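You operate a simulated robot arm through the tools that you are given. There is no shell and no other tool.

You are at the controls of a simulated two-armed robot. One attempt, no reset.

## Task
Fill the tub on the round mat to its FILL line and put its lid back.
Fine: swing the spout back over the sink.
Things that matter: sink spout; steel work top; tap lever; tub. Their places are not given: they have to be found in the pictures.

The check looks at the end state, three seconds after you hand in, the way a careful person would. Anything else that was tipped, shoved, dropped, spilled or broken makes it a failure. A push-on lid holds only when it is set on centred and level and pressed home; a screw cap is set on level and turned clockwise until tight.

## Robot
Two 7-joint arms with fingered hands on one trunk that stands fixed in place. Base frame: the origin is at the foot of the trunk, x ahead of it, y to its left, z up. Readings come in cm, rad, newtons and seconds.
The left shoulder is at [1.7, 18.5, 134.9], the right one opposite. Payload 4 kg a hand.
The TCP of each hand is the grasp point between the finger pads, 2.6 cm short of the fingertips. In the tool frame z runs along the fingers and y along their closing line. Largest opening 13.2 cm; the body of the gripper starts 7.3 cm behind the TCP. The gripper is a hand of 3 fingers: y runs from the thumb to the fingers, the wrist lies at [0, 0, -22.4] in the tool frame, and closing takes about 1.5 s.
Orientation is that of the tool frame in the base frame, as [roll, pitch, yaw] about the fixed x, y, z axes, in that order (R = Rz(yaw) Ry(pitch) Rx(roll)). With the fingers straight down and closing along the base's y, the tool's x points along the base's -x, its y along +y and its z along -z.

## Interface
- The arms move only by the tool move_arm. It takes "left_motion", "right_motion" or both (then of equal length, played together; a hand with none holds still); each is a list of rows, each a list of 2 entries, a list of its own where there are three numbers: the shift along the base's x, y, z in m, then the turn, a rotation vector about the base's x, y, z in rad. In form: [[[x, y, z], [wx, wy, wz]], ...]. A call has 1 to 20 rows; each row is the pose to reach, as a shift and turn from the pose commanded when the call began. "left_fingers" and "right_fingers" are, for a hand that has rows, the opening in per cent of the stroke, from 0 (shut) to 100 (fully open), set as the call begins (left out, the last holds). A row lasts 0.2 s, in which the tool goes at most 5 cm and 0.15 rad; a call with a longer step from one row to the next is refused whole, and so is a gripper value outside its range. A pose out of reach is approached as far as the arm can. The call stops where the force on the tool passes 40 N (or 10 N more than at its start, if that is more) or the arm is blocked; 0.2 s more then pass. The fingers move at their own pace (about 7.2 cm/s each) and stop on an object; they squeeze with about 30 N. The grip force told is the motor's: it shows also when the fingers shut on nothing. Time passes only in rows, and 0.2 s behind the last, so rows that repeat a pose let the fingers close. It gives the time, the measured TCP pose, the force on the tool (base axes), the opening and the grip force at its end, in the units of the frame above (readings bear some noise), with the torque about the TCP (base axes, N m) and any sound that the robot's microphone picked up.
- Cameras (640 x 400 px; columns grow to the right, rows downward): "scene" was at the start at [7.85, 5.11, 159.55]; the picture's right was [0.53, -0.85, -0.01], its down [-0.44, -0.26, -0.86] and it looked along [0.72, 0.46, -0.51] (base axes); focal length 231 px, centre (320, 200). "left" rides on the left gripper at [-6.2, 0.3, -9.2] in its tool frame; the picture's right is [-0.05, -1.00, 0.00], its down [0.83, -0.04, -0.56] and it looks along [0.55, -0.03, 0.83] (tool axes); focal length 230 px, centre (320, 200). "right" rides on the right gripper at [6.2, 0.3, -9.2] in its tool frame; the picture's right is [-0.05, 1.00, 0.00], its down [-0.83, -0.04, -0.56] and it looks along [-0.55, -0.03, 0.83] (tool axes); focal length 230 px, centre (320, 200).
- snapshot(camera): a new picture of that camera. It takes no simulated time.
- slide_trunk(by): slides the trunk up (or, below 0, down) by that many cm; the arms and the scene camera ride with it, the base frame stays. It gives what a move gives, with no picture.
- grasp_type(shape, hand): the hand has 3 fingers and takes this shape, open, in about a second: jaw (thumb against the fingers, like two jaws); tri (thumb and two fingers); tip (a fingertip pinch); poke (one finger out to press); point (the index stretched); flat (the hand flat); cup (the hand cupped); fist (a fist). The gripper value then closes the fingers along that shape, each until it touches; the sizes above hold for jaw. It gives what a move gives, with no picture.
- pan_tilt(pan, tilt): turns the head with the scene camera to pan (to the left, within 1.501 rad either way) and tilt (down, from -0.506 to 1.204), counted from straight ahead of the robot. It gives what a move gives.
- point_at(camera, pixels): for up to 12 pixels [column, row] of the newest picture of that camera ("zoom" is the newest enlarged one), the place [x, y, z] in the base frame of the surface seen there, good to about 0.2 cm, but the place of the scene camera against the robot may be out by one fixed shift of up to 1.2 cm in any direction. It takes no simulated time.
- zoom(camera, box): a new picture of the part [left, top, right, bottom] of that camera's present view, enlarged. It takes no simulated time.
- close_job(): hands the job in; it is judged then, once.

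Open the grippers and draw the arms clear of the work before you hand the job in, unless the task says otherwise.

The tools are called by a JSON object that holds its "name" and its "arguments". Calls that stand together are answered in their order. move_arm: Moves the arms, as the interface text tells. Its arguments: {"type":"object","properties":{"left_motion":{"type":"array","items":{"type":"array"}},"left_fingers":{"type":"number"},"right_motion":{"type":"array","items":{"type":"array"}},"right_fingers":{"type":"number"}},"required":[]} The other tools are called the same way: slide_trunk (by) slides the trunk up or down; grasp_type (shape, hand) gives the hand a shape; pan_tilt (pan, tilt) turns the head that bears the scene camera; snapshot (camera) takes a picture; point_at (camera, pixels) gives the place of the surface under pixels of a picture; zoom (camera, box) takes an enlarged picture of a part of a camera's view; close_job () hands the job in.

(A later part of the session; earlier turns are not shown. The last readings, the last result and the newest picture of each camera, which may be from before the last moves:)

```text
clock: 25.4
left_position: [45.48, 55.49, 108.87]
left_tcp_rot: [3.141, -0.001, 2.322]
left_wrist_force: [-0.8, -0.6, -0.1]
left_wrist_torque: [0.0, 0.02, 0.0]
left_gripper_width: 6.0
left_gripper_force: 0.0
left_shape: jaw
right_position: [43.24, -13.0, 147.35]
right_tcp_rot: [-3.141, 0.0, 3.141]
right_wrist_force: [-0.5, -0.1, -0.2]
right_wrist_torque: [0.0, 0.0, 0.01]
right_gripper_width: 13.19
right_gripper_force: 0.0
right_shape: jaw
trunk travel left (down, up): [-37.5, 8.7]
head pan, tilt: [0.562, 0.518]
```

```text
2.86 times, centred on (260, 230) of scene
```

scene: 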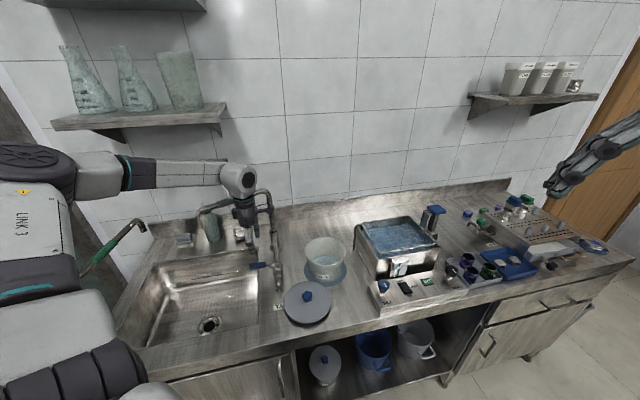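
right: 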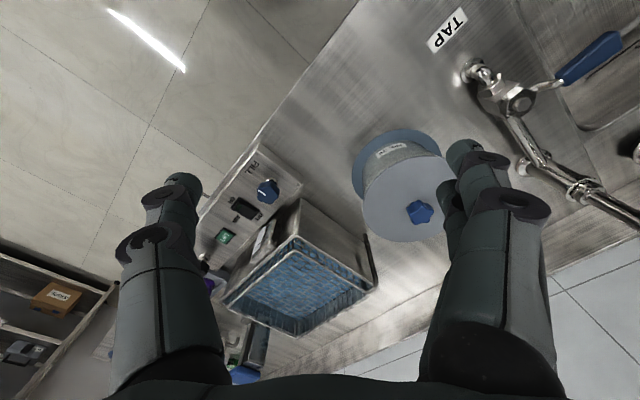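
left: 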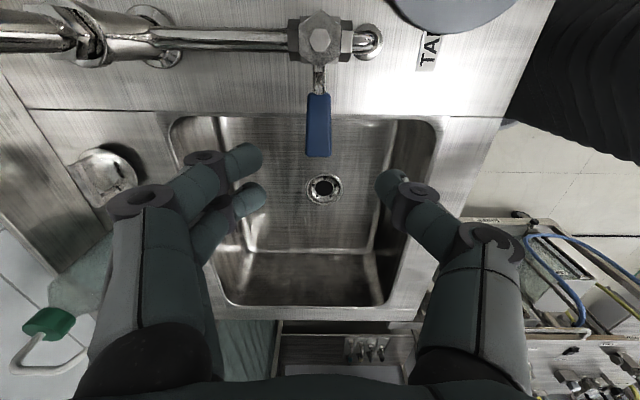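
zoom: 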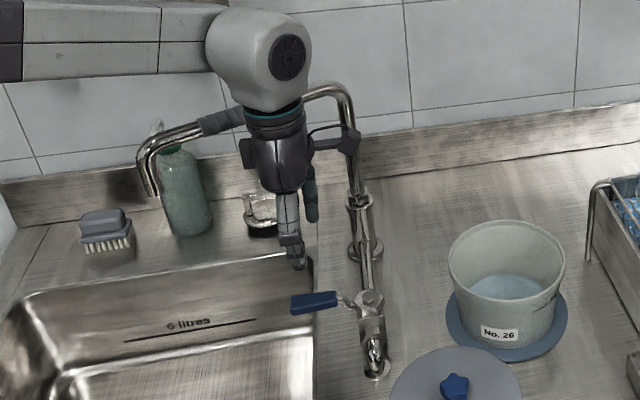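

Handle centre is (45.6, 55.4, top 97.1). I lower until the fingers flank it, then narrow them without squeezing.

{"name": "move_arm", "arguments": {"left_motion": [[[0, 0, -0.03], [0, 0, 0]], [[0, 0, -0.06], [0, 0, 0]], [[0, 0, -0.09], [0, 0, 0]], [[0, 0, -0.105], [0, 0, 0]], [[0, 0, -0.113], [0, 0, 0]], [[0, 0, -0.113], [0, 0, 0]]]}}

{"name": "move_arm", "arguments": {"left_motion": [[[0, 0, 0], [0, 0, 0]], [[0, 0, 0], [0, 0, 0]], [[0, 0, 0], [0, 0, 0]], [[0, 0, 0], [0, 0, 0]]], "left_fingers": 20}}

{"name": "snapshot", "arguments": {"camera": "left"}}

{"name": "zoom", "arguments": {"camera": "scene", "box": [180, 180, 340, 300]}}

```text
clock: 26.8
left_position: [45.44, 55.44, 97.6]
left_tcp_rot: [-3.14, -0.001, 2.322]
left_wrist_force: [-0.4, 0.0, 0.2]
left_wrist_torque: [-0.03, 0.0, -0.03]
left_gripper_width: 6.0
left_gripper_force: 0.0
left_shape: jaw
right_position: [43.2, -13.07, 147.29]
right_tcp_rot: [-3.141, 0.0, 3.14]
right_wrist_force: [-0.3, -0.2, 0.1]
right_wrist_torque: [-0.03, 0.04, 0.02]
right_gripper_width: 13.17
right_gripper_force: 0.0
right_shape: jaw
trunk travel left (down, up): [-37.5, 8.7]
head pan, tilt: [0.562, 0.518]
```

```text
clock: 27.8
left_position: [45.36, 55.38, 97.67]
left_tcp_rot: [3.14, 0.001, 2.322]
left_wrist_force: [-0.1, -0.2, 0.2]
left_wrist_torque: [0.0, -0.02, -0.05]
left_gripper_width: 2.68
left_gripper_force: 0.0
left_shape: jaw
right_position: [43.1, -13.22, 147.42]
right_tcp_rot: [3.141, 0.0, -3.141]
right_wrist_force: [0.2, 0.1, -0.4]
right_wrist_torque: [0.0, -0.01, 0.0]
right_gripper_width: 13.21
right_gripper_force: 0.0
right_shape: jaw
trunk travel left (down, up): [-37.5, 8.7]
head pan, tilt: [0.562, 0.518]
```

```text
taken
```

left: 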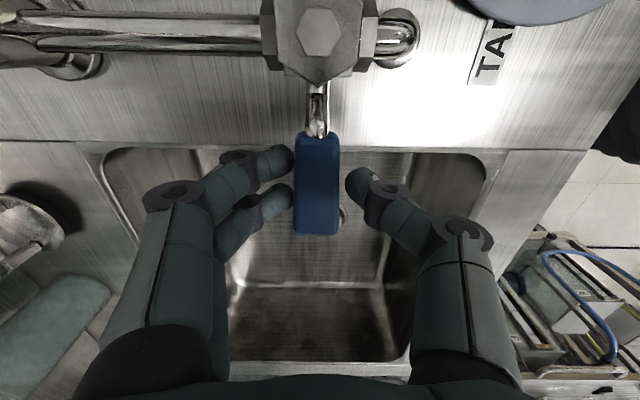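

```text
3.33 times, centred on (260, 240) of scene
```

zoom: 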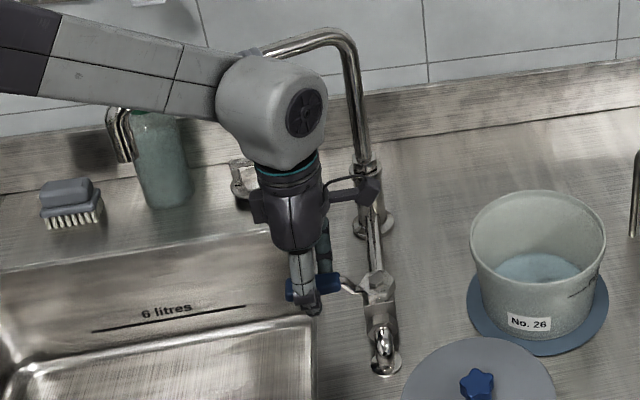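

The fingers flank the handle with a small gap. With the spout still over the sink, I try swinging the lever counterclockwise (toward the front) about 15 degrees to learn its direction and flow.

{"name": "move_arm", "arguments": {"left_motion": [[[-0.0043, -0.0045, 0], [0, 0, 0.087]], [[-0.0081, -0.0093, 0], [0, 0, 0.175]], [[-0.0115, -0.0144, 0], [0, 0, 0.262]]]}}

{"name": "snapshot", "arguments": {"camera": "left"}}

{"name": "zoom", "arguments": {"camera": "scene", "box": [160, 180, 340, 340]}}

```text
clock: 28.6
left_position: [44.36, 53.89, 97.68]
left_tcp_rot: [3.14, 0.0, 2.585]
left_wrist_force: [0.7, 1.6, 0.5]
left_wrist_torque: [0.03, -0.02, -0.03]
left_gripper_width: 2.7
left_gripper_force: 0.0
left_shape: jaw
right_position: [43.12, -13.13, 147.32]
right_tcp_rot: [-3.14, -0.001, 3.141]
right_wrist_force: [-0.1, 0.9, -0.6]
right_wrist_torque: [0.03, 0.02, 0.01]
right_gripper_width: 13.2
right_gripper_force: 0.1
right_shape: jaw
trunk travel left (down, up): [-37.5, 8.7]
head pan, tilt: [0.562, 0.518]
```

```text
taken
```

left: 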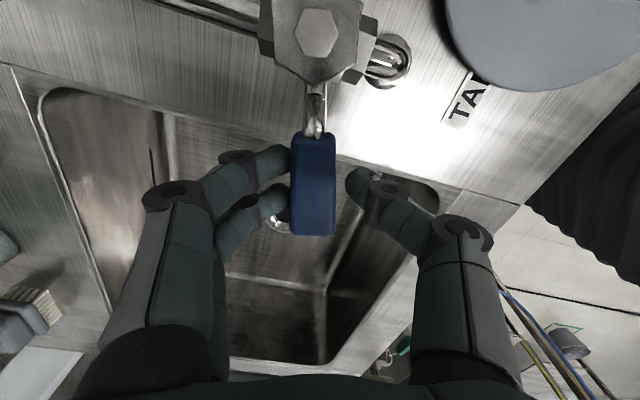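

```text
2.50 times, centred on (250, 260) of scene
```

zoom: 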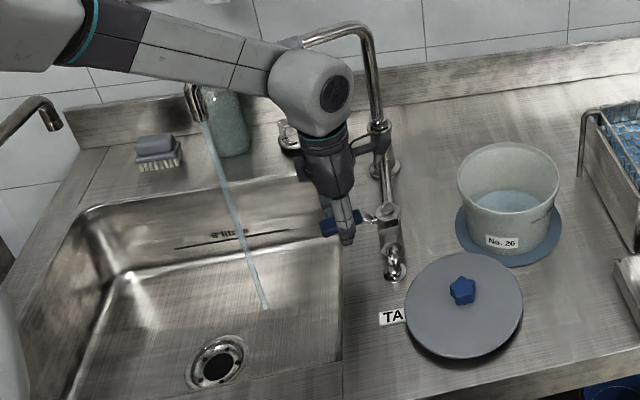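

Counterclockwise opens it: a stream falls into the sink at zoom (265,305). I measure where the stream leaves and lands, since this matters over the tub.

{"name": "point_at", "arguments": {"camera": "zoom", "pixels": [[204, 122], [225, 180], [245, 240], [263, 300], [265, 309], [196, 95], [200, 118], [190, 90]]}}

{"name": "zoom", "arguments": {"camera": "scene", "box": [215, 200, 285, 330]}}

```text
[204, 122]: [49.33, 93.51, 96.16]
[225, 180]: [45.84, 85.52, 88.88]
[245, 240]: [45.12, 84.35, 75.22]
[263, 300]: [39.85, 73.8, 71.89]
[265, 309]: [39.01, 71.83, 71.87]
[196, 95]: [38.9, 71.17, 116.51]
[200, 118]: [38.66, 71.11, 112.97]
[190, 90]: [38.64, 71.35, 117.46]
```

```text
3.08 times, centred on (250, 265) of scene
```

zoom: 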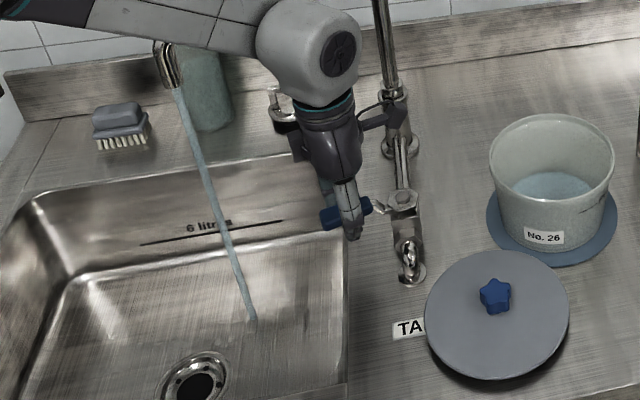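

The stream falls straight under the outlet. I turn the lever back to its closed stop.

{"name": "move_arm", "arguments": {"left_motion": [[[0.0034, 0.0051, 0], [0, 0, -0.087]], [[0.0072, 0.0099, 0], [0, 0, -0.175]], [[0.0115, 0.0144, 0], [0, 0, -0.262]], [[0.0152, 0.0177, 0], [0, 0, -0.33]], [[0.0152, 0.0177, 0], [0, 0, -0.33]]]}}

{"name": "snapshot", "arguments": {"camera": "left"}}

{"name": "zoom", "arguments": {"camera": "scene", "box": [160, 180, 340, 340]}}

```text
clock: 29.8
left_position: [45.76, 55.69, 97.6]
left_tcp_rot: [3.141, 0.001, 2.255]
left_wrist_force: [-1.7, -1.1, -0.3]
left_wrist_torque: [-0.01, 0.02, -0.01]
left_gripper_width: 2.72
left_gripper_force: 0.1
left_shape: jaw
right_position: [43.12, -13.11, 147.22]
right_tcp_rot: [-3.14, 0.001, -3.141]
right_wrist_force: [0.2, 0.2, -0.5]
right_wrist_torque: [0.0, 0.01, -0.02]
right_gripper_width: 13.2
right_gripper_force: 0.1
right_shape: jaw
trunk travel left (down, up): [-37.5, 8.7]
head pan, tilt: [0.562, 0.518]
```

```text
taken
```

left: 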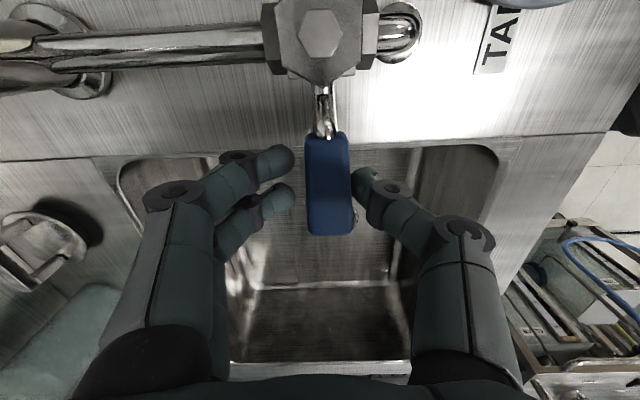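

```text
2.50 times, centred on (250, 260) of scene
```

zoom: 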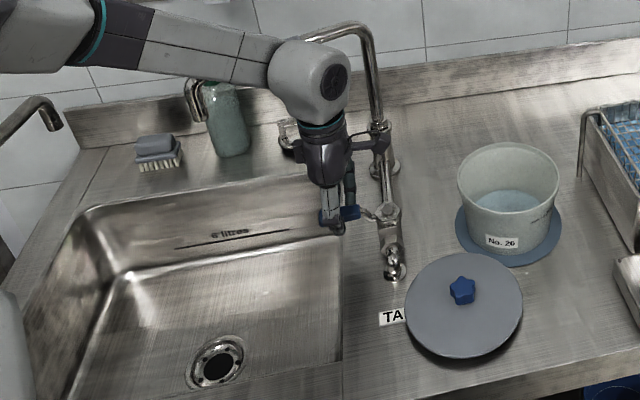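

The flow has stopped. I compare the handle's present angle with the initial one to make sure it is fully shut.

{"name": "point_at", "arguments": {"camera": "left", "pixels": [[326, 145], [329, 185], [331, 225], [320, 30], [318, 10]]}}

```text
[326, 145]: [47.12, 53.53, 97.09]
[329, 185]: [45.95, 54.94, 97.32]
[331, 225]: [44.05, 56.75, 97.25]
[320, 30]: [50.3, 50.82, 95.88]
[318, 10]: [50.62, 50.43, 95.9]
```

The handle sits about 2 degrees short of its first position. I push a touch further to the stop, watching the force.

{"name": "move_arm", "arguments": {"left_motion": [[[0.0013, 0.0012, 0], [0, 0, -0.02]], [[0.0025, 0.0022, 0], [0, 0, -0.04]], [[0.0025, 0.0022, 0], [0, 0, -0.04]]]}}

{"name": "snapshot", "arguments": {"camera": "left"}}

```text
clock: 30.6
left_position: [46.11, 55.94, 97.73]
left_tcp_rot: [3.141, -0.001, 2.212]
left_wrist_force: [-1.6, -2.3, 0.1]
left_wrist_torque: [-0.05, 0.04, 0.03]
left_gripper_width: 2.8
left_gripper_force: 0.0
left_shape: jaw
right_position: [43.1, -13.12, 147.35]
right_tcp_rot: [3.141, 0.001, 3.142]
right_wrist_force: [0.0, 0.3, 1.4]
right_wrist_torque: [0.0, 0.01, 0.02]
right_gripper_width: 13.19
right_gripper_force: 0.1
right_shape: jaw
trunk travel left (down, up): [-37.5, 8.7]
head pan, tilt: [0.562, 0.518]
```

```text
taken
```

left: 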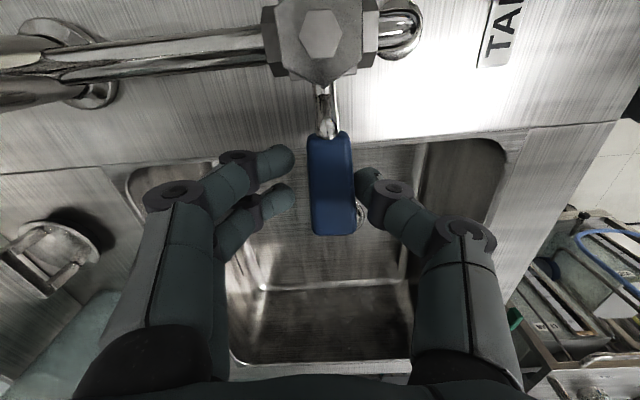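

{"name": "point_at", "arguments": {"camera": "left", "pixels": [[328, 145], [331, 185], [334, 225], [320, 30]]}}

```text
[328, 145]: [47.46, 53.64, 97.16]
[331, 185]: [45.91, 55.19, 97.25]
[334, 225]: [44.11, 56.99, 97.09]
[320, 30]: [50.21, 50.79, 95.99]
```

The handle is back at its closed position. I open the fingers, rise clear of the lever, and turn the hand to face the spout's grey sleeve.

{"name": "move_arm", "arguments": {"left_motion": [[[0, 0, 0], [0, 0, 0]], [[0, 0, 0], [0, 0, 0]], [[0, 0, 0.03], [0, 0, 0]], [[0, 0, 0.07], [0, 0, 0]], [[0, 0, 0.11], [0, 0, 0]], [[-0.01, -0.02, 0.14], [0, 0, 0.14]], [[-0.02, -0.04, 0.17], [0, 0, 0.28]], [[-0.03, -0.05, 0.2], [0, 0, 0.42]], [[-0.03, -0.05, 0.23], [0, 0, 0.56]], [[-0.03, -0.05, 0.26], [0, 0, 0.7]], [[-0.03, -0.05, 0.29], [0, 0, 0.84]], [[-0.03, -0.05, 0.3], [0, 0, 0.98]], [[-0.03, -0.05, 0.3], [0, 0, 1.1]], [[-0.03, -0.05, 0.3], [0, 0, 1.19]]], "left_fingers": 50}}

{"name": "move_arm", "arguments": {"left_motion": [[[0.01, 0.01, 0], [0.031, -0.116, 0]], [[0.02, 0.02, 0], [0.065, -0.242, 0]], [[0.03, 0.03, 0], [0.097, -0.362, 0]], [[0.03, 0.05, 0], [0.129, -0.483, 0]], [[0.03, 0.07, 0], [0.129, -0.483, 0]], [[0.03, 0.09, 0], [0.129, -0.483, 0]]]}}

{"name": "snapshot", "arguments": {"camera": "left"}}

{"name": "snapshot", "arguments": {"camera": "scene"}}

```text
clock: 33.6
left_position: [43.2, 50.95, 127.63]
left_tcp_rot: [3.141, 0.0, -2.879]
left_wrist_force: [0.6, 0.1, 0.1]
left_wrist_torque: [0.03, 0.0, 0.03]
left_gripper_width: 6.54
left_gripper_force: 0.0
left_shape: jaw
right_position: [43.18, -13.1, 147.27]
right_tcp_rot: [-3.141, -0.001, 3.141]
right_wrist_force: [-0.5, -1.0, 0.3]
right_wrist_torque: [0.0, -0.01, -0.03]
right_gripper_width: 13.21
right_gripper_force: 0.0
right_shape: jaw
trunk travel left (down, up): [-37.5, 8.7]
head pan, tilt: [0.562, 0.518]
```

```text
clock: 35.0
left_position: [46.13, 59.89, 127.64]
left_tcp_rot: [-3.141, 0.501, -2.88]
left_wrist_force: [-0.1, 0.3, -1.0]
left_wrist_torque: [-0.01, 0.0, 0.02]
left_gripper_width: 6.55
left_gripper_force: 0.1
left_shape: jaw
right_position: [43.28, -13.01, 147.24]
right_tcp_rot: [-3.141, -0.001, 3.141]
right_wrist_force: [0.6, 0.3, 0.0]
right_wrist_torque: [0.01, -0.01, -0.01]
right_gripper_width: 13.21
right_gripper_force: 0.2
right_shape: jaw
trunk travel left (down, up): [-37.5, 8.7]
head pan, tilt: [0.562, 0.518]
```

```text
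taken
```

left: 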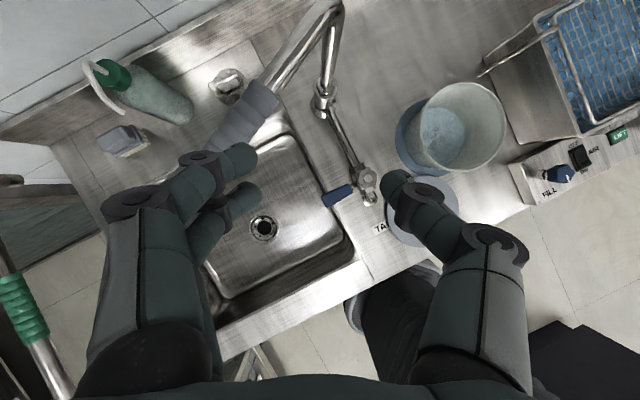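

```text
taken
```

scene: 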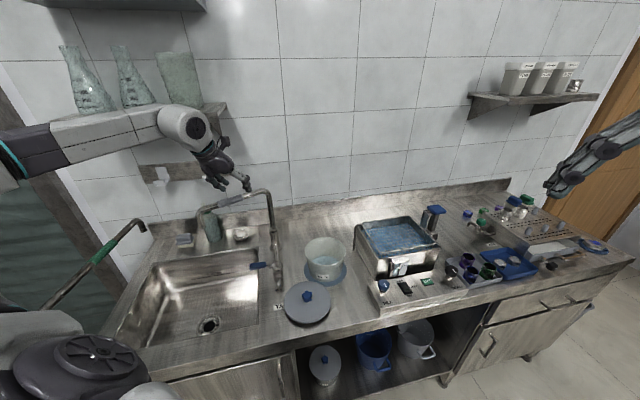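

The left view shows the sleeve at (262,95)-(230,135) and the riser collar at (322,100). I measure them.

{"name": "point_at", "arguments": {"camera": "left", "pixels": [[273, 88], [262, 97], [255, 110], [240, 122], [225, 135], [300, 50], [322, 102], [330, 30], [245, 100], [265, 115], [450, 135], [440, 150]]}}

{"name": "zoom", "arguments": {"camera": "left", "box": [180, 0, 380, 160]}}

{"name": "zoom", "arguments": {"camera": "left", "box": [380, 60, 520, 190]}}

```text
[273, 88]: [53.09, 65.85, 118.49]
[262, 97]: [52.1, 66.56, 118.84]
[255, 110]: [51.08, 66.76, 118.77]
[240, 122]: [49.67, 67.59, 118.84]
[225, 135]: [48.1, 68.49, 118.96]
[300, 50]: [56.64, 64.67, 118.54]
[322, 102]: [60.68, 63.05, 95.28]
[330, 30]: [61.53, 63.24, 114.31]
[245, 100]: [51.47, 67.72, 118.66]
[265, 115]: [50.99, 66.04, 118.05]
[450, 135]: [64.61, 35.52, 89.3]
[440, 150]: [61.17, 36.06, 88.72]
```

```text
2.50 times, centred on (280, 80) of left
```

zoom: 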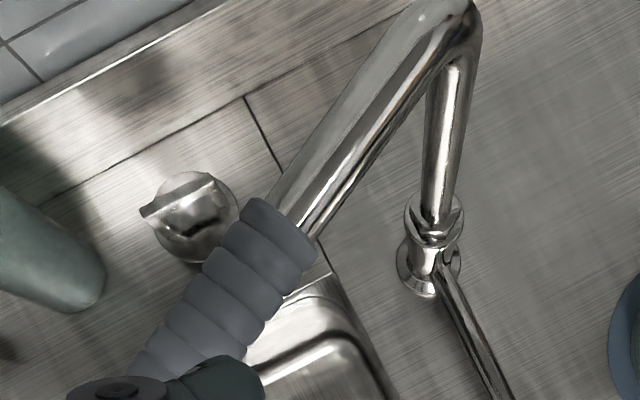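

```text
3.08 times, centred on (450, 125) of left
```

zoom: 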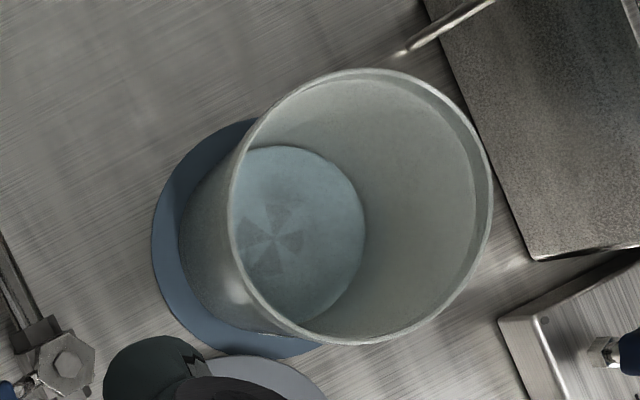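

Sleeve axis passes about (49.9, 68.0, 117.4), the riser is near (62.6, 62.2). I open wider, move above the sleeve and lower so thumb and fingers straddle it.

{"name": "move_arm", "arguments": {"left_motion": [[[0.01, 0.02, 0], [0.005, -0.03, -0.05]], [[0.02, 0.045, 0], [0.01, -0.06, -0.1]], [[0.03, 0.065, 0], [0.018, -0.0987, -0.16]], [[0.037, 0.081, 0], [0.018, -0.0987, -0.16]], [[0.037, 0.081, -0.02], [0.018, -0.0987, -0.16]], [[0.037, 0.081, -0.04], [0.018, -0.0987, -0.16]]], "left_fingers": 75}}

{"name": "snapshot", "arguments": {"camera": "left"}}

{"name": "zoom", "arguments": {"camera": "scene", "box": [160, 100, 340, 260]}}

```text
clock: 36.4
left_position: [49.9, 68.02, 123.56]
left_tcp_rot: [-3.139, 0.601, -3.04]
left_wrist_force: [0.5, 0.6, 0.4]
left_wrist_torque: [-0.01, 0.0, 0.02]
left_gripper_width: 9.86
left_gripper_force: 0.1
left_shape: jaw
right_position: [43.19, -13.21, 147.29]
right_tcp_rot: [3.141, 0.0, -3.14]
right_wrist_force: [0.2, 1.0, 0.0]
right_wrist_torque: [0.03, 0.01, -0.02]
right_gripper_width: 13.21
right_gripper_force: 0.0
right_shape: jaw
trunk travel left (down, up): [-37.5, 8.7]
head pan, tilt: [0.562, 0.518]
```

```text
taken
```

left: 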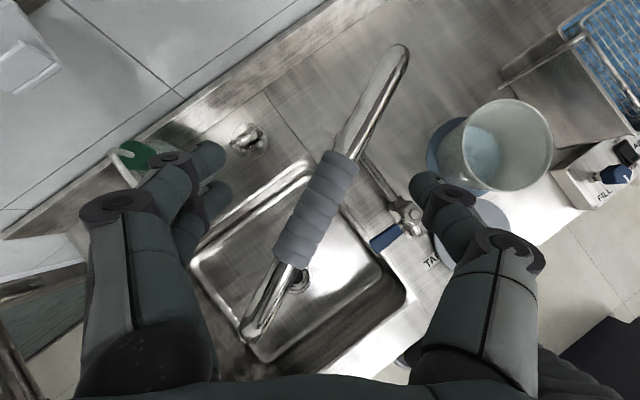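

```text
2.50 times, centred on (250, 180) of scene
```

zoom: 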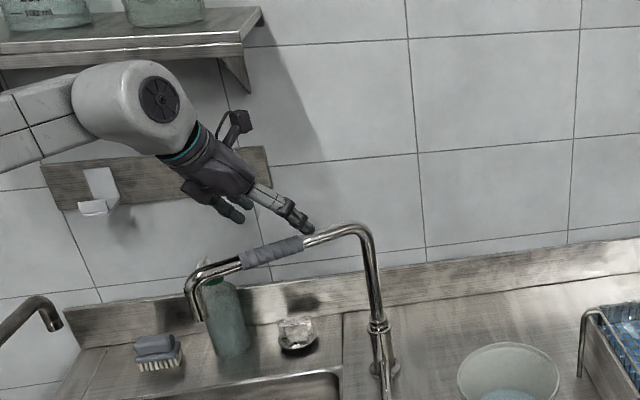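

The sleeve lies centred between the fingers at (318,205). I measure spout points here for its exact angle, then go down.

{"name": "point_at", "arguments": {"camera": "left", "pixels": [[335, 170], [318, 205], [300, 240], [270, 300], [250, 335], [375, 100], [395, 55], [252, 330]]}}

{"name": "move_arm", "arguments": {"left_motion": [[[0, 0, -0.02], [0, 0, 0]], [[0, 0, -0.04], [0, 0, 0]], [[0, 0, -0.058], [0, 0, 0]], [[0, 0, -0.058], [0, 0, 0]]]}}

{"name": "move_arm", "arguments": {"left_motion": [[[0, 0, 0], [0, 0, 0]], [[0, 0, 0], [0, 0, 0]], [[0, 0, 0], [0, 0, 0]]], "left_fingers": 42}}

{"name": "snapshot", "arguments": {"camera": "left"}}

{"name": "zoom", "arguments": {"camera": "scene", "box": [160, 100, 340, 260]}}

```text
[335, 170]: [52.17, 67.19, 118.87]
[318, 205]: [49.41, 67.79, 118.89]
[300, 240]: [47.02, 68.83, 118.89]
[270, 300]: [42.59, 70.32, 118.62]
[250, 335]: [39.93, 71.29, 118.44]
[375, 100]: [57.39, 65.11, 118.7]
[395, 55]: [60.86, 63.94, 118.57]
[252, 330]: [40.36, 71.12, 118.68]
```

```text
clock: 37.4
left_position: [49.86, 68.05, 117.58]
left_tcp_rot: [3.141, 0.599, -3.041]
left_wrist_force: [-1.0, -0.7, -0.3]
left_wrist_torque: [0.01, 0.01, 0.0]
left_gripper_width: 9.86
left_gripper_force: 0.1
left_shape: jaw
right_position: [43.21, -13.24, 147.32]
right_tcp_rot: [-3.141, 0.002, 3.142]
right_wrist_force: [0.3, 0.2, -0.3]
right_wrist_torque: [0.0, -0.01, 0.01]
right_gripper_width: 13.21
right_gripper_force: 0.1
right_shape: jaw
trunk travel left (down, up): [-37.5, 8.7]
head pan, tilt: [0.562, 0.518]
```

```text
clock: 38.2
left_position: [49.85, 67.97, 117.77]
left_tcp_rot: [-3.139, 0.601, -3.039]
left_wrist_force: [0.2, -0.3, 0.4]
left_wrist_torque: [0.0, -0.03, -0.03]
left_gripper_width: 5.59
left_gripper_force: 0.0
left_shape: jaw
right_position: [43.19, -13.2, 147.2]
right_tcp_rot: [-3.141, 0.0, 3.139]
right_wrist_force: [0.4, -0.1, 1.1]
right_wrist_torque: [0.01, -0.03, 0.02]
right_gripper_width: 13.22
right_gripper_force: 0.0
right_shape: jaw
trunk travel left (down, up): [-37.5, 8.7]
head pan, tilt: [0.562, 0.518]
```

```text
taken
```

left: 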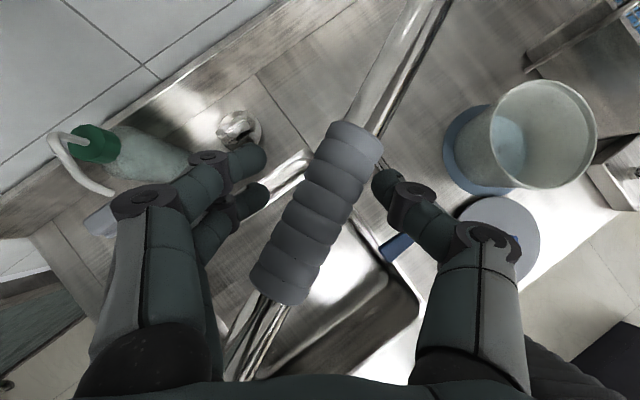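

```text
2.50 times, centred on (250, 180) of scene
```

zoom: 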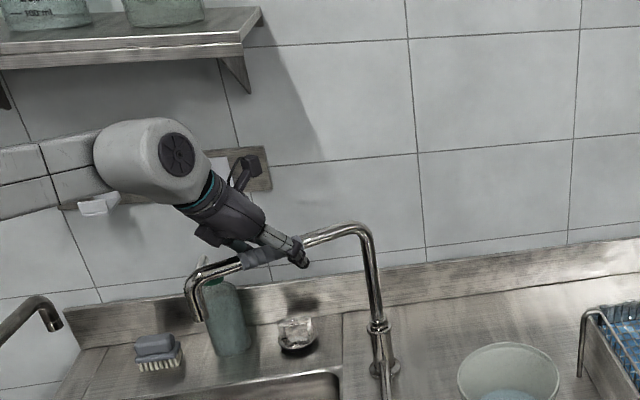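

The spout line is at about 160.7° about the riser (62.7, 63.3), outlet radius about 24.5; the tub centre lies at 271.6°. I swing it counterclockwise, first 30 degrees along the arc.

{"name": "move_arm", "arguments": {"left_motion": [[[-0.0036, -0.0114, 0], [0, 0, 0.043]], [[-0.0062, -0.023, 0], [0, 0, 0.086]], [[-0.0078, -0.0348, 0], [0, 0, 0.128]], [[-0.0083, -0.0468, 0], [0, 0, 0.171]], [[-0.0078, -0.0587, 0], [0, 0, 0.214]], [[-0.0063, -0.0705, 0], [0, 0, 0.257]]]}}

{"name": "snapshot", "arguments": {"camera": "left"}}

{"name": "snapshot", "arguments": {"camera": "scene"}}

```text
clock: 39.6
left_position: [49.2, 60.89, 117.98]
left_tcp_rot: [-3.14, 0.6, -2.782]
left_wrist_force: [-0.6, 0.6, 0.0]
left_wrist_torque: [0.0, 0.05, 0.02]
left_gripper_width: 5.65
left_gripper_force: 0.1
left_shape: jaw
right_position: [43.12, -13.19, 147.31]
right_tcp_rot: [3.14, 0.0, 3.141]
right_wrist_force: [0.6, 0.2, -0.3]
right_wrist_torque: [0.03, -0.02, -0.01]
right_gripper_width: 13.2
right_gripper_force: 0.0
right_shape: jaw
trunk travel left (down, up): [-37.5, 8.7]
head pan, tilt: [0.562, 0.518]
```

```text
taken
```

left: 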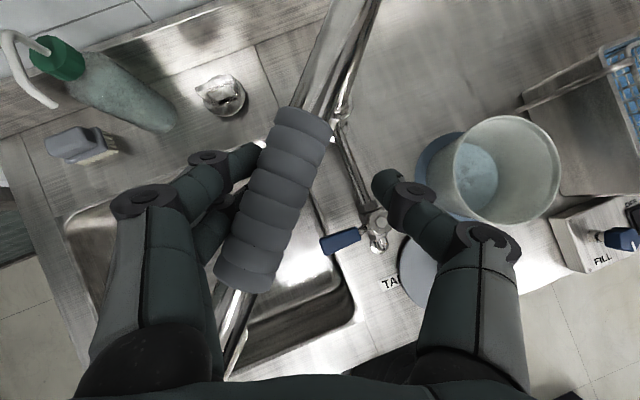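

```text
taken
```

scene: 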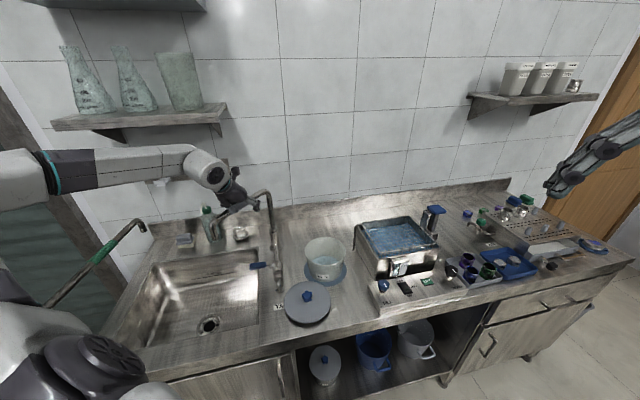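

The spout follows the fingers with almost no force. I continue the arc to about 90 degrees.

{"name": "move_arm", "arguments": {"left_motion": [[[0.0032, -0.014, 0], [0, 0, 0.051]], [[0.0079, -0.0275, 0], [0, 0, 0.103]], [[0.0139, -0.0405, 0], [0, 0, 0.154]], [[0.0213, -0.0528, 0], [0, 0, 0.206]], [[0.0298, -0.0642, 0], [0, 0, 0.257]], [[0.0396, -0.0747, 0], [0, 0, 0.308]], [[0.0504, -0.0841, 0], [0, 0, 0.36]], [[0.0621, -0.0924, 0], [0, 0, 0.411]], [[0.0746, -0.0993, 0], [0, 0, 0.463]], [[0.0878, -0.105, 0], [0, 0, 0.514]]]}}

{"name": "snapshot", "arguments": {"camera": "left"}}

{"name": "snapshot", "arguments": {"camera": "scene"}}

```text
clock: 41.8
left_position: [58.2, 50.44, 117.81]
left_tcp_rot: [-3.14, 0.602, -2.268]
left_wrist_force: [-1.1, -0.6, -0.2]
left_wrist_torque: [-0.01, 0.05, 0.04]
left_gripper_width: 5.62
left_gripper_force: 0.1
left_shape: jaw
right_position: [43.25, -13.27, 147.39]
right_tcp_rot: [-3.141, -0.003, 3.14]
right_wrist_force: [-0.9, 0.5, -0.5]
right_wrist_torque: [-0.03, 0.01, -0.02]
right_gripper_width: 13.19
right_gripper_force: 0.1
right_shape: jaw
trunk travel left (down, up): [-37.5, 8.7]
head pan, tilt: [0.562, 0.518]
```

```text
taken
```

left: 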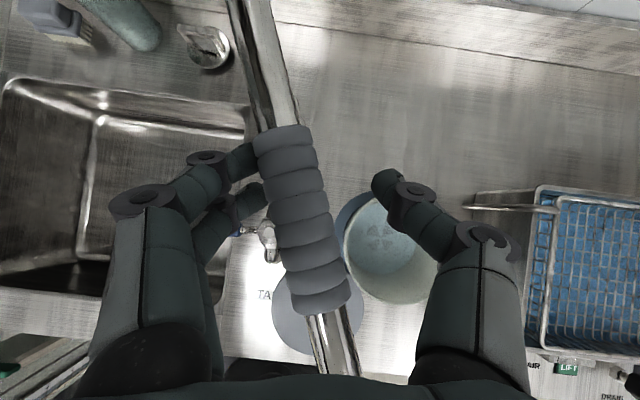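

```text
taken
```

scene: 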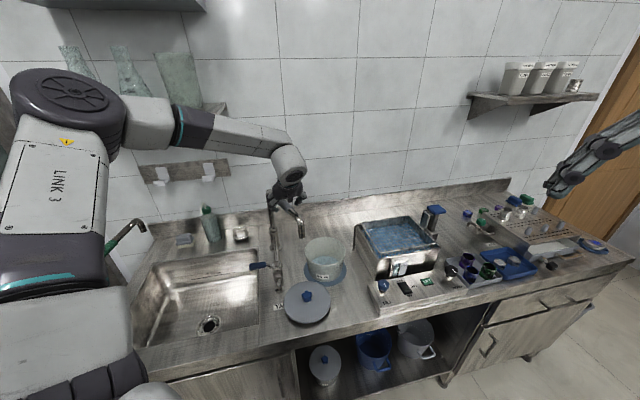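

The spout tip is at (298,222) in the scene, still short of the tub. I go on to about 112 degrees.

{"name": "move_arm", "arguments": {"left_motion": [[[0.0137, -0.0042, 0], [0, 0, 0.051]], [[0.0277, -0.0069, 0], [0, 0, 0.103]], [[0.042, -0.0082, 0], [0, 0, 0.154]], [[0.0515, -0.0082, 0], [0, 0, 0.188]]]}}

{"name": "snapshot", "arguments": {"camera": "left"}}

{"name": "zoom", "arguments": {"camera": "scene", "box": [230, 150, 390, 300]}}

```text
clock: 42.8
left_position: [63.14, 49.65, 117.83]
left_tcp_rot: [-3.141, 0.601, -2.078]
left_wrist_force: [0.7, -0.2, 0.4]
left_wrist_torque: [0.02, -0.02, 0.02]
left_gripper_width: 5.62
left_gripper_force: 0.0
left_shape: jaw
right_position: [43.23, -13.14, 147.38]
right_tcp_rot: [-3.141, 0.001, 3.141]
right_wrist_force: [0.4, 0.5, 0.8]
right_wrist_torque: [0.03, 0.02, 0.01]
right_gripper_width: 13.21
right_gripper_force: 0.0
right_shape: jaw
trunk travel left (down, up): [-37.5, 8.7]
head pan, tilt: [0.562, 0.518]
```

```text
taken
```

left: 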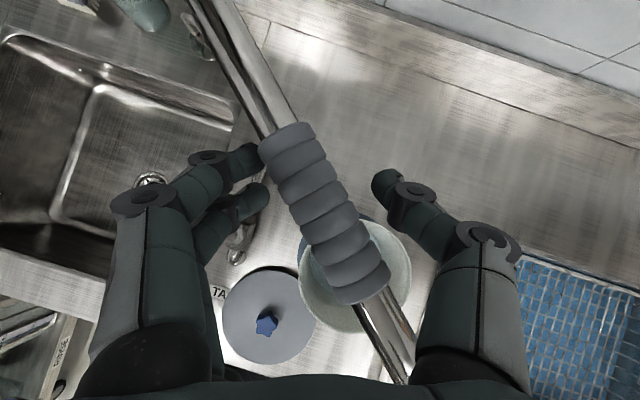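

```text
2.67 times, centred on (310, 225) of scene
```

zoom: 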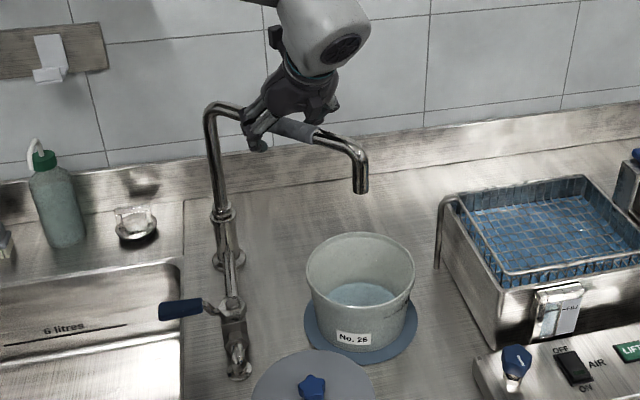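

The spout outlet now hangs over the tub at zoom (360,190). I measure it against the tub centre.

{"name": "point_at", "arguments": {"camera": "zoom", "pixels": [[353, 188], [360, 190], [367, 188], [360, 175], [360, 233], [307, 272], [413, 268], [215, 215], [340, 142]]}}

{"name": "point_at", "arguments": {"camera": "left", "pixels": [[290, 150], [350, 260], [380, 310], [400, 345], [240, 70], [300, 260], [410, 270]]}}

```text
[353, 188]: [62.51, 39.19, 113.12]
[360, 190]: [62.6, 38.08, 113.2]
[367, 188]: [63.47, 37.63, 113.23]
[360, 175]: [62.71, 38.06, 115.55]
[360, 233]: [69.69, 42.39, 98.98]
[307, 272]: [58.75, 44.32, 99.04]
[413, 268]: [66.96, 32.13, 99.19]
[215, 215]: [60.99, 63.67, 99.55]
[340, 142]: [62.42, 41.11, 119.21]
```

```text
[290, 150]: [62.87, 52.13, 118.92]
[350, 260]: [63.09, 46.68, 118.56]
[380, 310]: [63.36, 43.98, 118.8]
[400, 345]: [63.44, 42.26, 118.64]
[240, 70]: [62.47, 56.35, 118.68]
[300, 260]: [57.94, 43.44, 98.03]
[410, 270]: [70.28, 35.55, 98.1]
```

The outlet is within 1 cm of the tub centre. I open the fingers, lift straight off the spout, move back and straighten the hand.

{"name": "move_arm", "arguments": {"left_motion": [[[0, 0, 0], [0, 0, 0]], [[0, 0, 0], [0, 0, 0]], [[0, 0, 0.02], [0, 0, 0]], [[0, 0, 0.05], [0, 0, 0]], [[0, 0, 0.09], [0, 0, 0]], [[-0.02, 0, 0.12], [0, 0, 0]], [[-0.05, 0, 0.12], [0, 0, 0]], [[-0.09, 0.0, 0.12], [-0.13, 0.072, 0]], [[-0.12, 0.0, 0.12], [-0.26, 0.145, 0]], [[-0.15, 0, 0.12], [-0.39, 0.218, 0]], [[-0.18, 0, 0.12], [-0.524, 0.292, 0]], [[-0.2, 0, 0.12], [-0.524, 0.292, 0]]], "left_fingers": 75}}

{"name": "zoom", "arguments": {"camera": "scene", "box": [230, 150, 390, 300]}}

```text
refused: row 11 steps farther than a row can; nothing moved
```

```text
2.67 times, centred on (310, 225) of scene
```

zoom: 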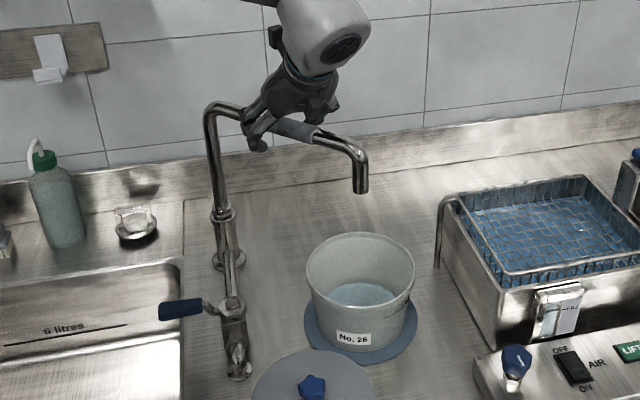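

One turn step was slightly over 0.15 rad; I resend it with finer turns.

{"name": "move_arm", "arguments": {"left_motion": [[[0, 0, 0], [0, 0, 0]], [[0, 0, 0], [0, 0, 0]], [[0, 0, 0.02], [0, 0, 0]], [[0, 0, 0.05], [0, 0, 0]], [[0, 0, 0.09], [0, 0, 0]], [[-0.02, 0, 0.12], [0, 0, 0]], [[-0.05, 0, 0.12], [0, 0, 0]], [[-0.08, 0.0, 0.12], [-0.105, 0.058, 0]], [[-0.11, 0.0, 0.12], [-0.21, 0.117, 0]], [[-0.14, 0, 0.12], [-0.315, 0.175, 0]], [[-0.17, 0, 0.12], [-0.42, 0.234, 0]], [[-0.2, 0, 0.12], [-0.524, 0.292, 0]]], "left_fingers": 75}}

{"name": "zoom", "arguments": {"camera": "scene", "box": [230, 150, 390, 300]}}

```text
clock: 45.4
left_position: [42.94, 49.82, 129.97]
left_tcp_rot: [-3.141, -0.001, -2.082]
left_wrist_force: [-0.6, -0.1, 0.1]
left_wrist_torque: [0.0, 0.0, -0.02]
left_gripper_width: 9.9
left_gripper_force: 0.1
left_shape: jaw
right_position: [43.12, -13.07, 147.42]
right_tcp_rot: [-3.141, -0.001, 3.141]
right_wrist_force: [0.0, 0.5, 0.3]
right_wrist_torque: [0.01, 0.0, -0.02]
right_gripper_width: 13.21
right_gripper_force: 0.2
right_shape: jaw
trunk travel left (down, up): [-37.5, 8.7]
head pan, tilt: [0.562, 0.518]
```

```text
2.67 times, centred on (310, 225) of scene
```

zoom: 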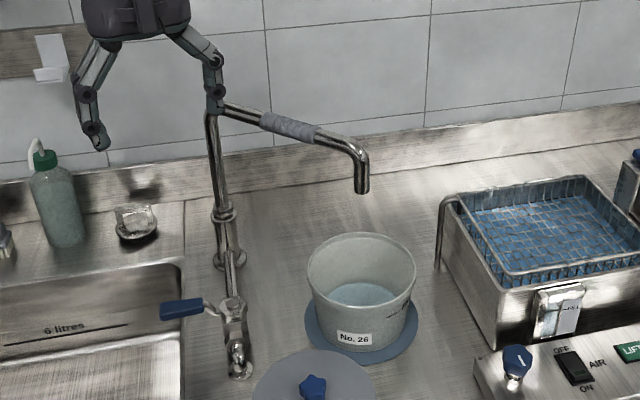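

The spout stayed in place. I yaw the hand back to the lever's heading and come down above the handle.

{"name": "move_arm", "arguments": {"left_motion": [[[0, 0, 0], [0, 0, -0.135]], [[0, 0, 0], [0, 0, -0.27]], [[0, 0, 0], [0, 0, -0.405]], [[0, 0, 0], [0, 0, -0.54]], [[0, 0, 0], [0, 0, -0.675]], [[0, 0, 0], [0, 0, -0.81]], [[0, 0, 0], [0, 0, -0.945]], [[0.005, 0.01, 0], [0, 0, -1.08]], [[0.01, 0.02, -0.02], [0, 0, -1.215]], [[0.015, 0.03, -0.04], [0, 0, -1.35]], [[0.02, 0.04, -0.07], [0, 0, -1.485]], [[0.025, 0.05, -0.1], [0, 0, -1.62]], [[0.026, 0.057, -0.13], [0, 0, -1.755]], [[0.026, 0.057, -0.16], [0, 0, -1.885]], [[0.026, 0.057, -0.2], [0, 0, -1.885]]], "left_fingers": 45}}

{"name": "snapshot", "arguments": {"camera": "left"}}

{"name": "snapshot", "arguments": {"camera": "scene"}}

```text
clock: 48.6
left_position: [45.67, 55.31, 109.68]
left_tcp_rot: [-3.141, 0.0, 2.316]
left_wrist_force: [0.2, 0.2, -0.8]
left_wrist_torque: [0.03, 0.01, 0.03]
left_gripper_width: 5.98
left_gripper_force: 0.1
left_shape: jaw
right_position: [43.3, -13.14, 147.32]
right_tcp_rot: [-3.141, 0.0, -3.141]
right_wrist_force: [-0.5, -0.4, 0.0]
right_wrist_torque: [-0.01, -0.02, -0.01]
right_gripper_width: 13.2
right_gripper_force: 0.1
right_shape: jaw
trunk travel left (down, up): [-37.5, 8.7]
head pan, tilt: [0.562, 0.518]
```

```text
taken
```

left: 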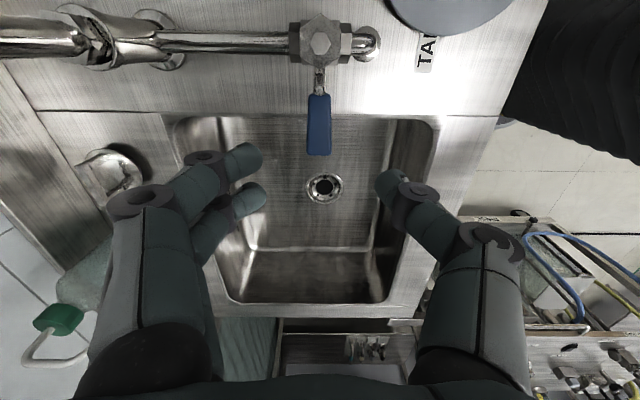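

```text
taken
```

scene: 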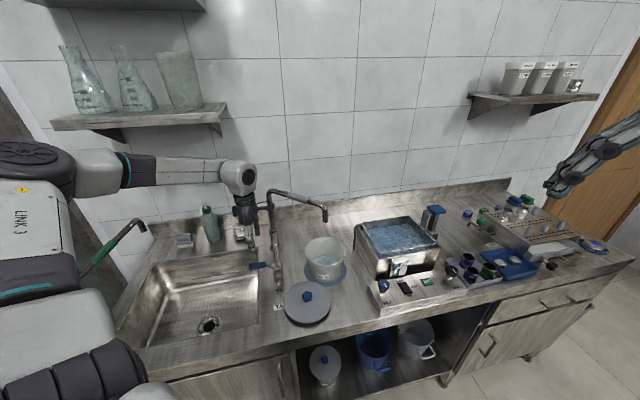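

Aligned as before, and the tub stays in clear view of the scene camera. I lower to the handle and narrow the fingers.

{"name": "move_arm", "arguments": {"left_motion": [[[0, 0, -0.04], [0, 0, 0]], [[0, 0, -0.08], [0, 0, 0]], [[0, 0, -0.105], [0, 0, 0]], [[0, 0, -0.121], [0, 0, 0]], [[0, 0, -0.121], [0, 0, 0]]]}}

{"name": "move_arm", "arguments": {"left_motion": [[[0, 0, 0], [0, 0, 0]], [[0, 0, 0], [0, 0, 0]], [[0, 0, 0], [0, 0, 0]], [[0, 0, 0], [0, 0, 0]]], "left_fingers": 19}}

{"name": "snapshot", "arguments": {"camera": "left"}}

{"name": "zoom", "arguments": {"camera": "scene", "box": [290, 195, 360, 290]}}

```text
clock: 49.8
left_position: [45.77, 55.4, 97.68]
left_tcp_rot: [-3.14, 0.001, 2.318]
left_wrist_force: [-0.5, 0.8, 0.7]
left_wrist_torque: [0.01, -0.01, 0.03]
left_gripper_width: 5.99
left_gripper_force: 0.0
left_shape: jaw
right_position: [43.09, -13.09, 147.31]
right_tcp_rot: [3.14, -0.001, 3.141]
right_wrist_force: [-0.6, 0.7, 0.4]
right_wrist_torque: [0.02, 0.0, 0.0]
right_gripper_width: 13.19
right_gripper_force: 0.0
right_shape: jaw
trunk travel left (down, up): [-37.5, 8.7]
head pan, tilt: [0.562, 0.518]
```

```text
clock: 50.8
left_position: [45.85, 55.32, 97.7]
left_tcp_rot: [-3.139, 0.0, 2.317]
left_wrist_force: [1.1, 0.5, -0.1]
left_wrist_torque: [0.03, 0.0, 0.02]
left_gripper_width: 2.55
left_gripper_force: 0.0
left_shape: jaw
right_position: [43.15, -13.03, 147.28]
right_tcp_rot: [-3.14, 0.0, 3.141]
right_wrist_force: [0.0, 0.2, -0.3]
right_wrist_torque: [-0.03, 0.01, 0.0]
right_gripper_width: 13.21
right_gripper_force: 0.1
right_shape: jaw
trunk travel left (down, up): [-37.5, 8.7]
head pan, tilt: [0.562, 0.518]
```

```text
taken
```

left: 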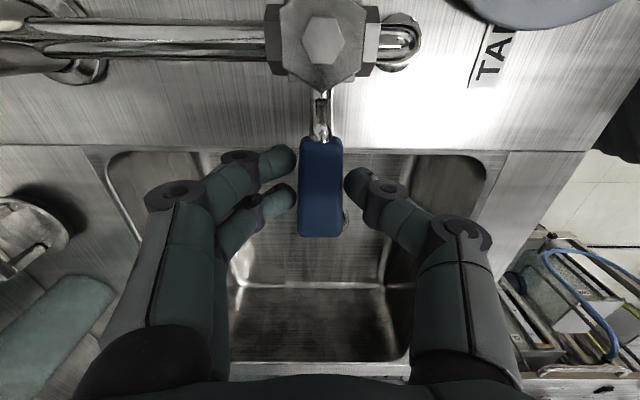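

```text
4.21 times, centred on (325, 242) of scene
```

zoom: 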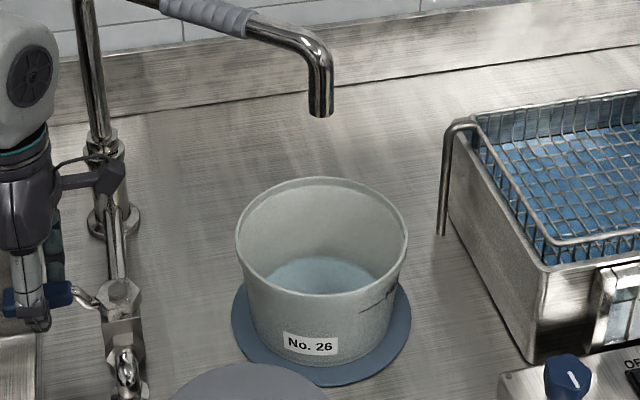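

Ready at the handle. I open the valve a little (about 12 degrees of hand swing) and look at once.

{"name": "move_arm", "arguments": {"left_motion": [[[-0.005, -0.005, 0], [0, 0, 0.105]], [[-0.0095, -0.0105, 0], [0, 0, 0.21]]]}}

{"name": "zoom", "arguments": {"camera": "scene", "box": [290, 195, 360, 290]}}

```text
clock: 51.4
left_position: [44.71, 54.28, 97.78]
left_tcp_rot: [-3.139, -0.001, 2.529]
left_wrist_force: [2.0, 1.6, -0.4]
left_wrist_torque: [0.0, -0.04, 0.0]
left_gripper_width: 2.59
left_gripper_force: 0.1
left_shape: jaw
right_position: [43.25, -13.25, 147.25]
right_tcp_rot: [3.142, 0.001, 3.141]
right_wrist_force: [-0.3, -1.2, -0.3]
right_wrist_torque: [0.01, -0.03, 0.0]
right_gripper_width: 13.21
right_gripper_force: 0.1
right_shape: jaw
trunk travel left (down, up): [-37.5, 8.7]
head pan, tilt: [0.562, 0.518]
```

```text
4.21 times, centred on (325, 242) of scene
```

zoom: 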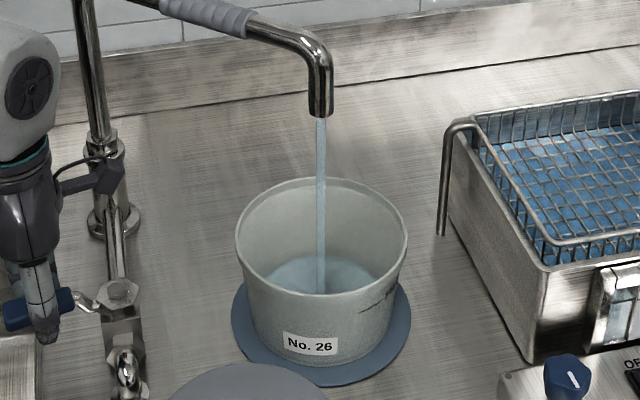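

A narrow stream falls into the middle of the tub. I hold for 2 seconds and look at the level.

{"name": "move_arm", "arguments": {"left_motion": [[[0, 0, 0], [0, 0, 0]], [[0, 0, 0], [0, 0, 0]], [[0, 0, 0], [0, 0, 0]], [[0, 0, 0], [0, 0, 0]], [[0, 0, 0], [0, 0, 0]], [[0, 0, 0], [0, 0, 0]], [[0, 0, 0], [0, 0, 0]], [[0, 0, 0], [0, 0, 0]], [[0, 0, 0], [0, 0, 0]]]}}

{"name": "zoom", "arguments": {"camera": "scene", "box": [300, 225, 350, 290]}}

{"name": "point_at", "arguments": {"camera": "zoom", "pixels": [[290, 240], [340, 240], [250, 250], [380, 250], [310, 210], [310, 200], [310, 220], [440, 300], [400, 300]]}}

```text
clock: 53.4
left_position: [44.83, 54.4, 97.65]
left_tcp_rot: [-3.14, 0.001, 2.526]
left_wrist_force: [0.8, 0.2, 0.9]
left_wrist_torque: [0.04, -0.02, -0.05]
left_gripper_width: 2.6
left_gripper_force: 0.1
left_shape: jaw
right_position: [43.3, -13.23, 147.29]
right_tcp_rot: [-3.14, 0.0, 3.141]
right_wrist_force: [0.6, -0.1, -0.1]
right_wrist_torque: [0.02, -0.06, 0.0]
right_gripper_width: 13.18
right_gripper_force: 0.0
right_shape: jaw
trunk travel left (down, up): [-37.5, 8.7]
head pan, tilt: [0.562, 0.518]
```

```text
6.15 times, centred on (325, 258) of scene
```

zoom: 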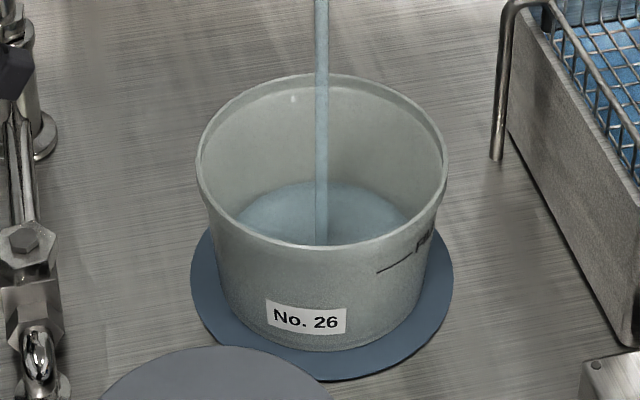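

```text
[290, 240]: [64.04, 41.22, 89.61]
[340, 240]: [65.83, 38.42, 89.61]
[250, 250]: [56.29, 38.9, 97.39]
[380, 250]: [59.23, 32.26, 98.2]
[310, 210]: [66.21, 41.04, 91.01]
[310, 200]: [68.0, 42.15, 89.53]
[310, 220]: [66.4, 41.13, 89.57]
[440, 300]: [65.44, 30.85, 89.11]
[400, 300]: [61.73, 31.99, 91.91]
```

The level is rising slowly (about 0.2 cm/s). I keep pouring 4 s, then measure the wall just above the waterline against the FILL line.

{"name": "move_arm", "arguments": {"left_motion": [[[0, 0, 0], [0, 0, 0]], [[0, 0, 0], [0, 0, 0]], [[0, 0, 0], [0, 0, 0]], [[0, 0, 0], [0, 0, 0]], [[0, 0, 0], [0, 0, 0]], [[0, 0, 0], [0, 0, 0]], [[0, 0, 0], [0, 0, 0]], [[0, 0, 0], [0, 0, 0]], [[0, 0, 0], [0, 0, 0]], [[0, 0, 0], [0, 0, 0]], [[0, 0, 0], [0, 0, 0]], [[0, 0, 0], [0, 0, 0]], [[0, 0, 0], [0, 0, 0]], [[0, 0, 0], [0, 0, 0]], [[0, 0, 0], [0, 0, 0]], [[0, 0, 0], [0, 0, 0]], [[0, 0, 0], [0, 0, 0]], [[0, 0, 0], [0, 0, 0]], [[0, 0, 0], [0, 0, 0]]]}}

{"name": "zoom", "arguments": {"camera": "scene", "box": [305, 235, 345, 275]}}

```text
clock: 57.4
left_position: [44.74, 54.41, 97.65]
left_tcp_rot: [-3.141, 0.0, 2.528]
left_wrist_force: [1.1, 0.9, 0.2]
left_wrist_torque: [0.05, -0.01, -0.02]
left_gripper_width: 2.59
left_gripper_force: 0.1
left_shape: jaw
right_position: [43.08, -13.09, 147.34]
right_tcp_rot: [-3.141, 0.002, 3.141]
right_wrist_force: [0.2, 0.3, -0.3]
right_wrist_torque: [0.0, 0.01, -0.01]
right_gripper_width: 13.24
right_gripper_force: 0.1
right_shape: jaw
trunk travel left (down, up): [-37.5, 8.7]
head pan, tilt: [0.562, 0.518]
```

```text
10.00 times, centred on (325, 255) of scene
```

zoom: 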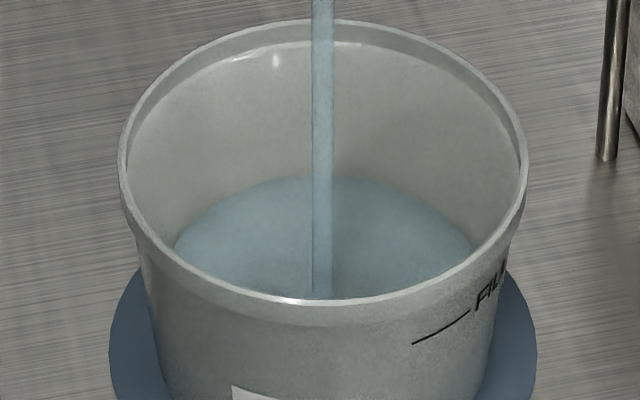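

At 57.4 s the waterline on the far wall is at zoom (300,178); the FILL line runs (412,344)-(468,311). I measure both.

{"name": "point_at", "arguments": {"camera": "zoom", "pixels": [[300, 170], [300, 176], [300, 182], [260, 178], [380, 174], [300, 220], [300, 260], [418, 341], [440, 328], [462, 315], [280, 24], [280, 50]]}}

```text
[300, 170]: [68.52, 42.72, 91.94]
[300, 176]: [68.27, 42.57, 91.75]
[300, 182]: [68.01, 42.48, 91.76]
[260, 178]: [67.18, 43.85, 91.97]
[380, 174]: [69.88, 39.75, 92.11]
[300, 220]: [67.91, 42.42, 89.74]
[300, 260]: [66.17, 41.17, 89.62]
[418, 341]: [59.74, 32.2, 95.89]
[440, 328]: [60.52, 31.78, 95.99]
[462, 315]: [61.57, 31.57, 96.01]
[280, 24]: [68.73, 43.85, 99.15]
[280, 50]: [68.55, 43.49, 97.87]
```

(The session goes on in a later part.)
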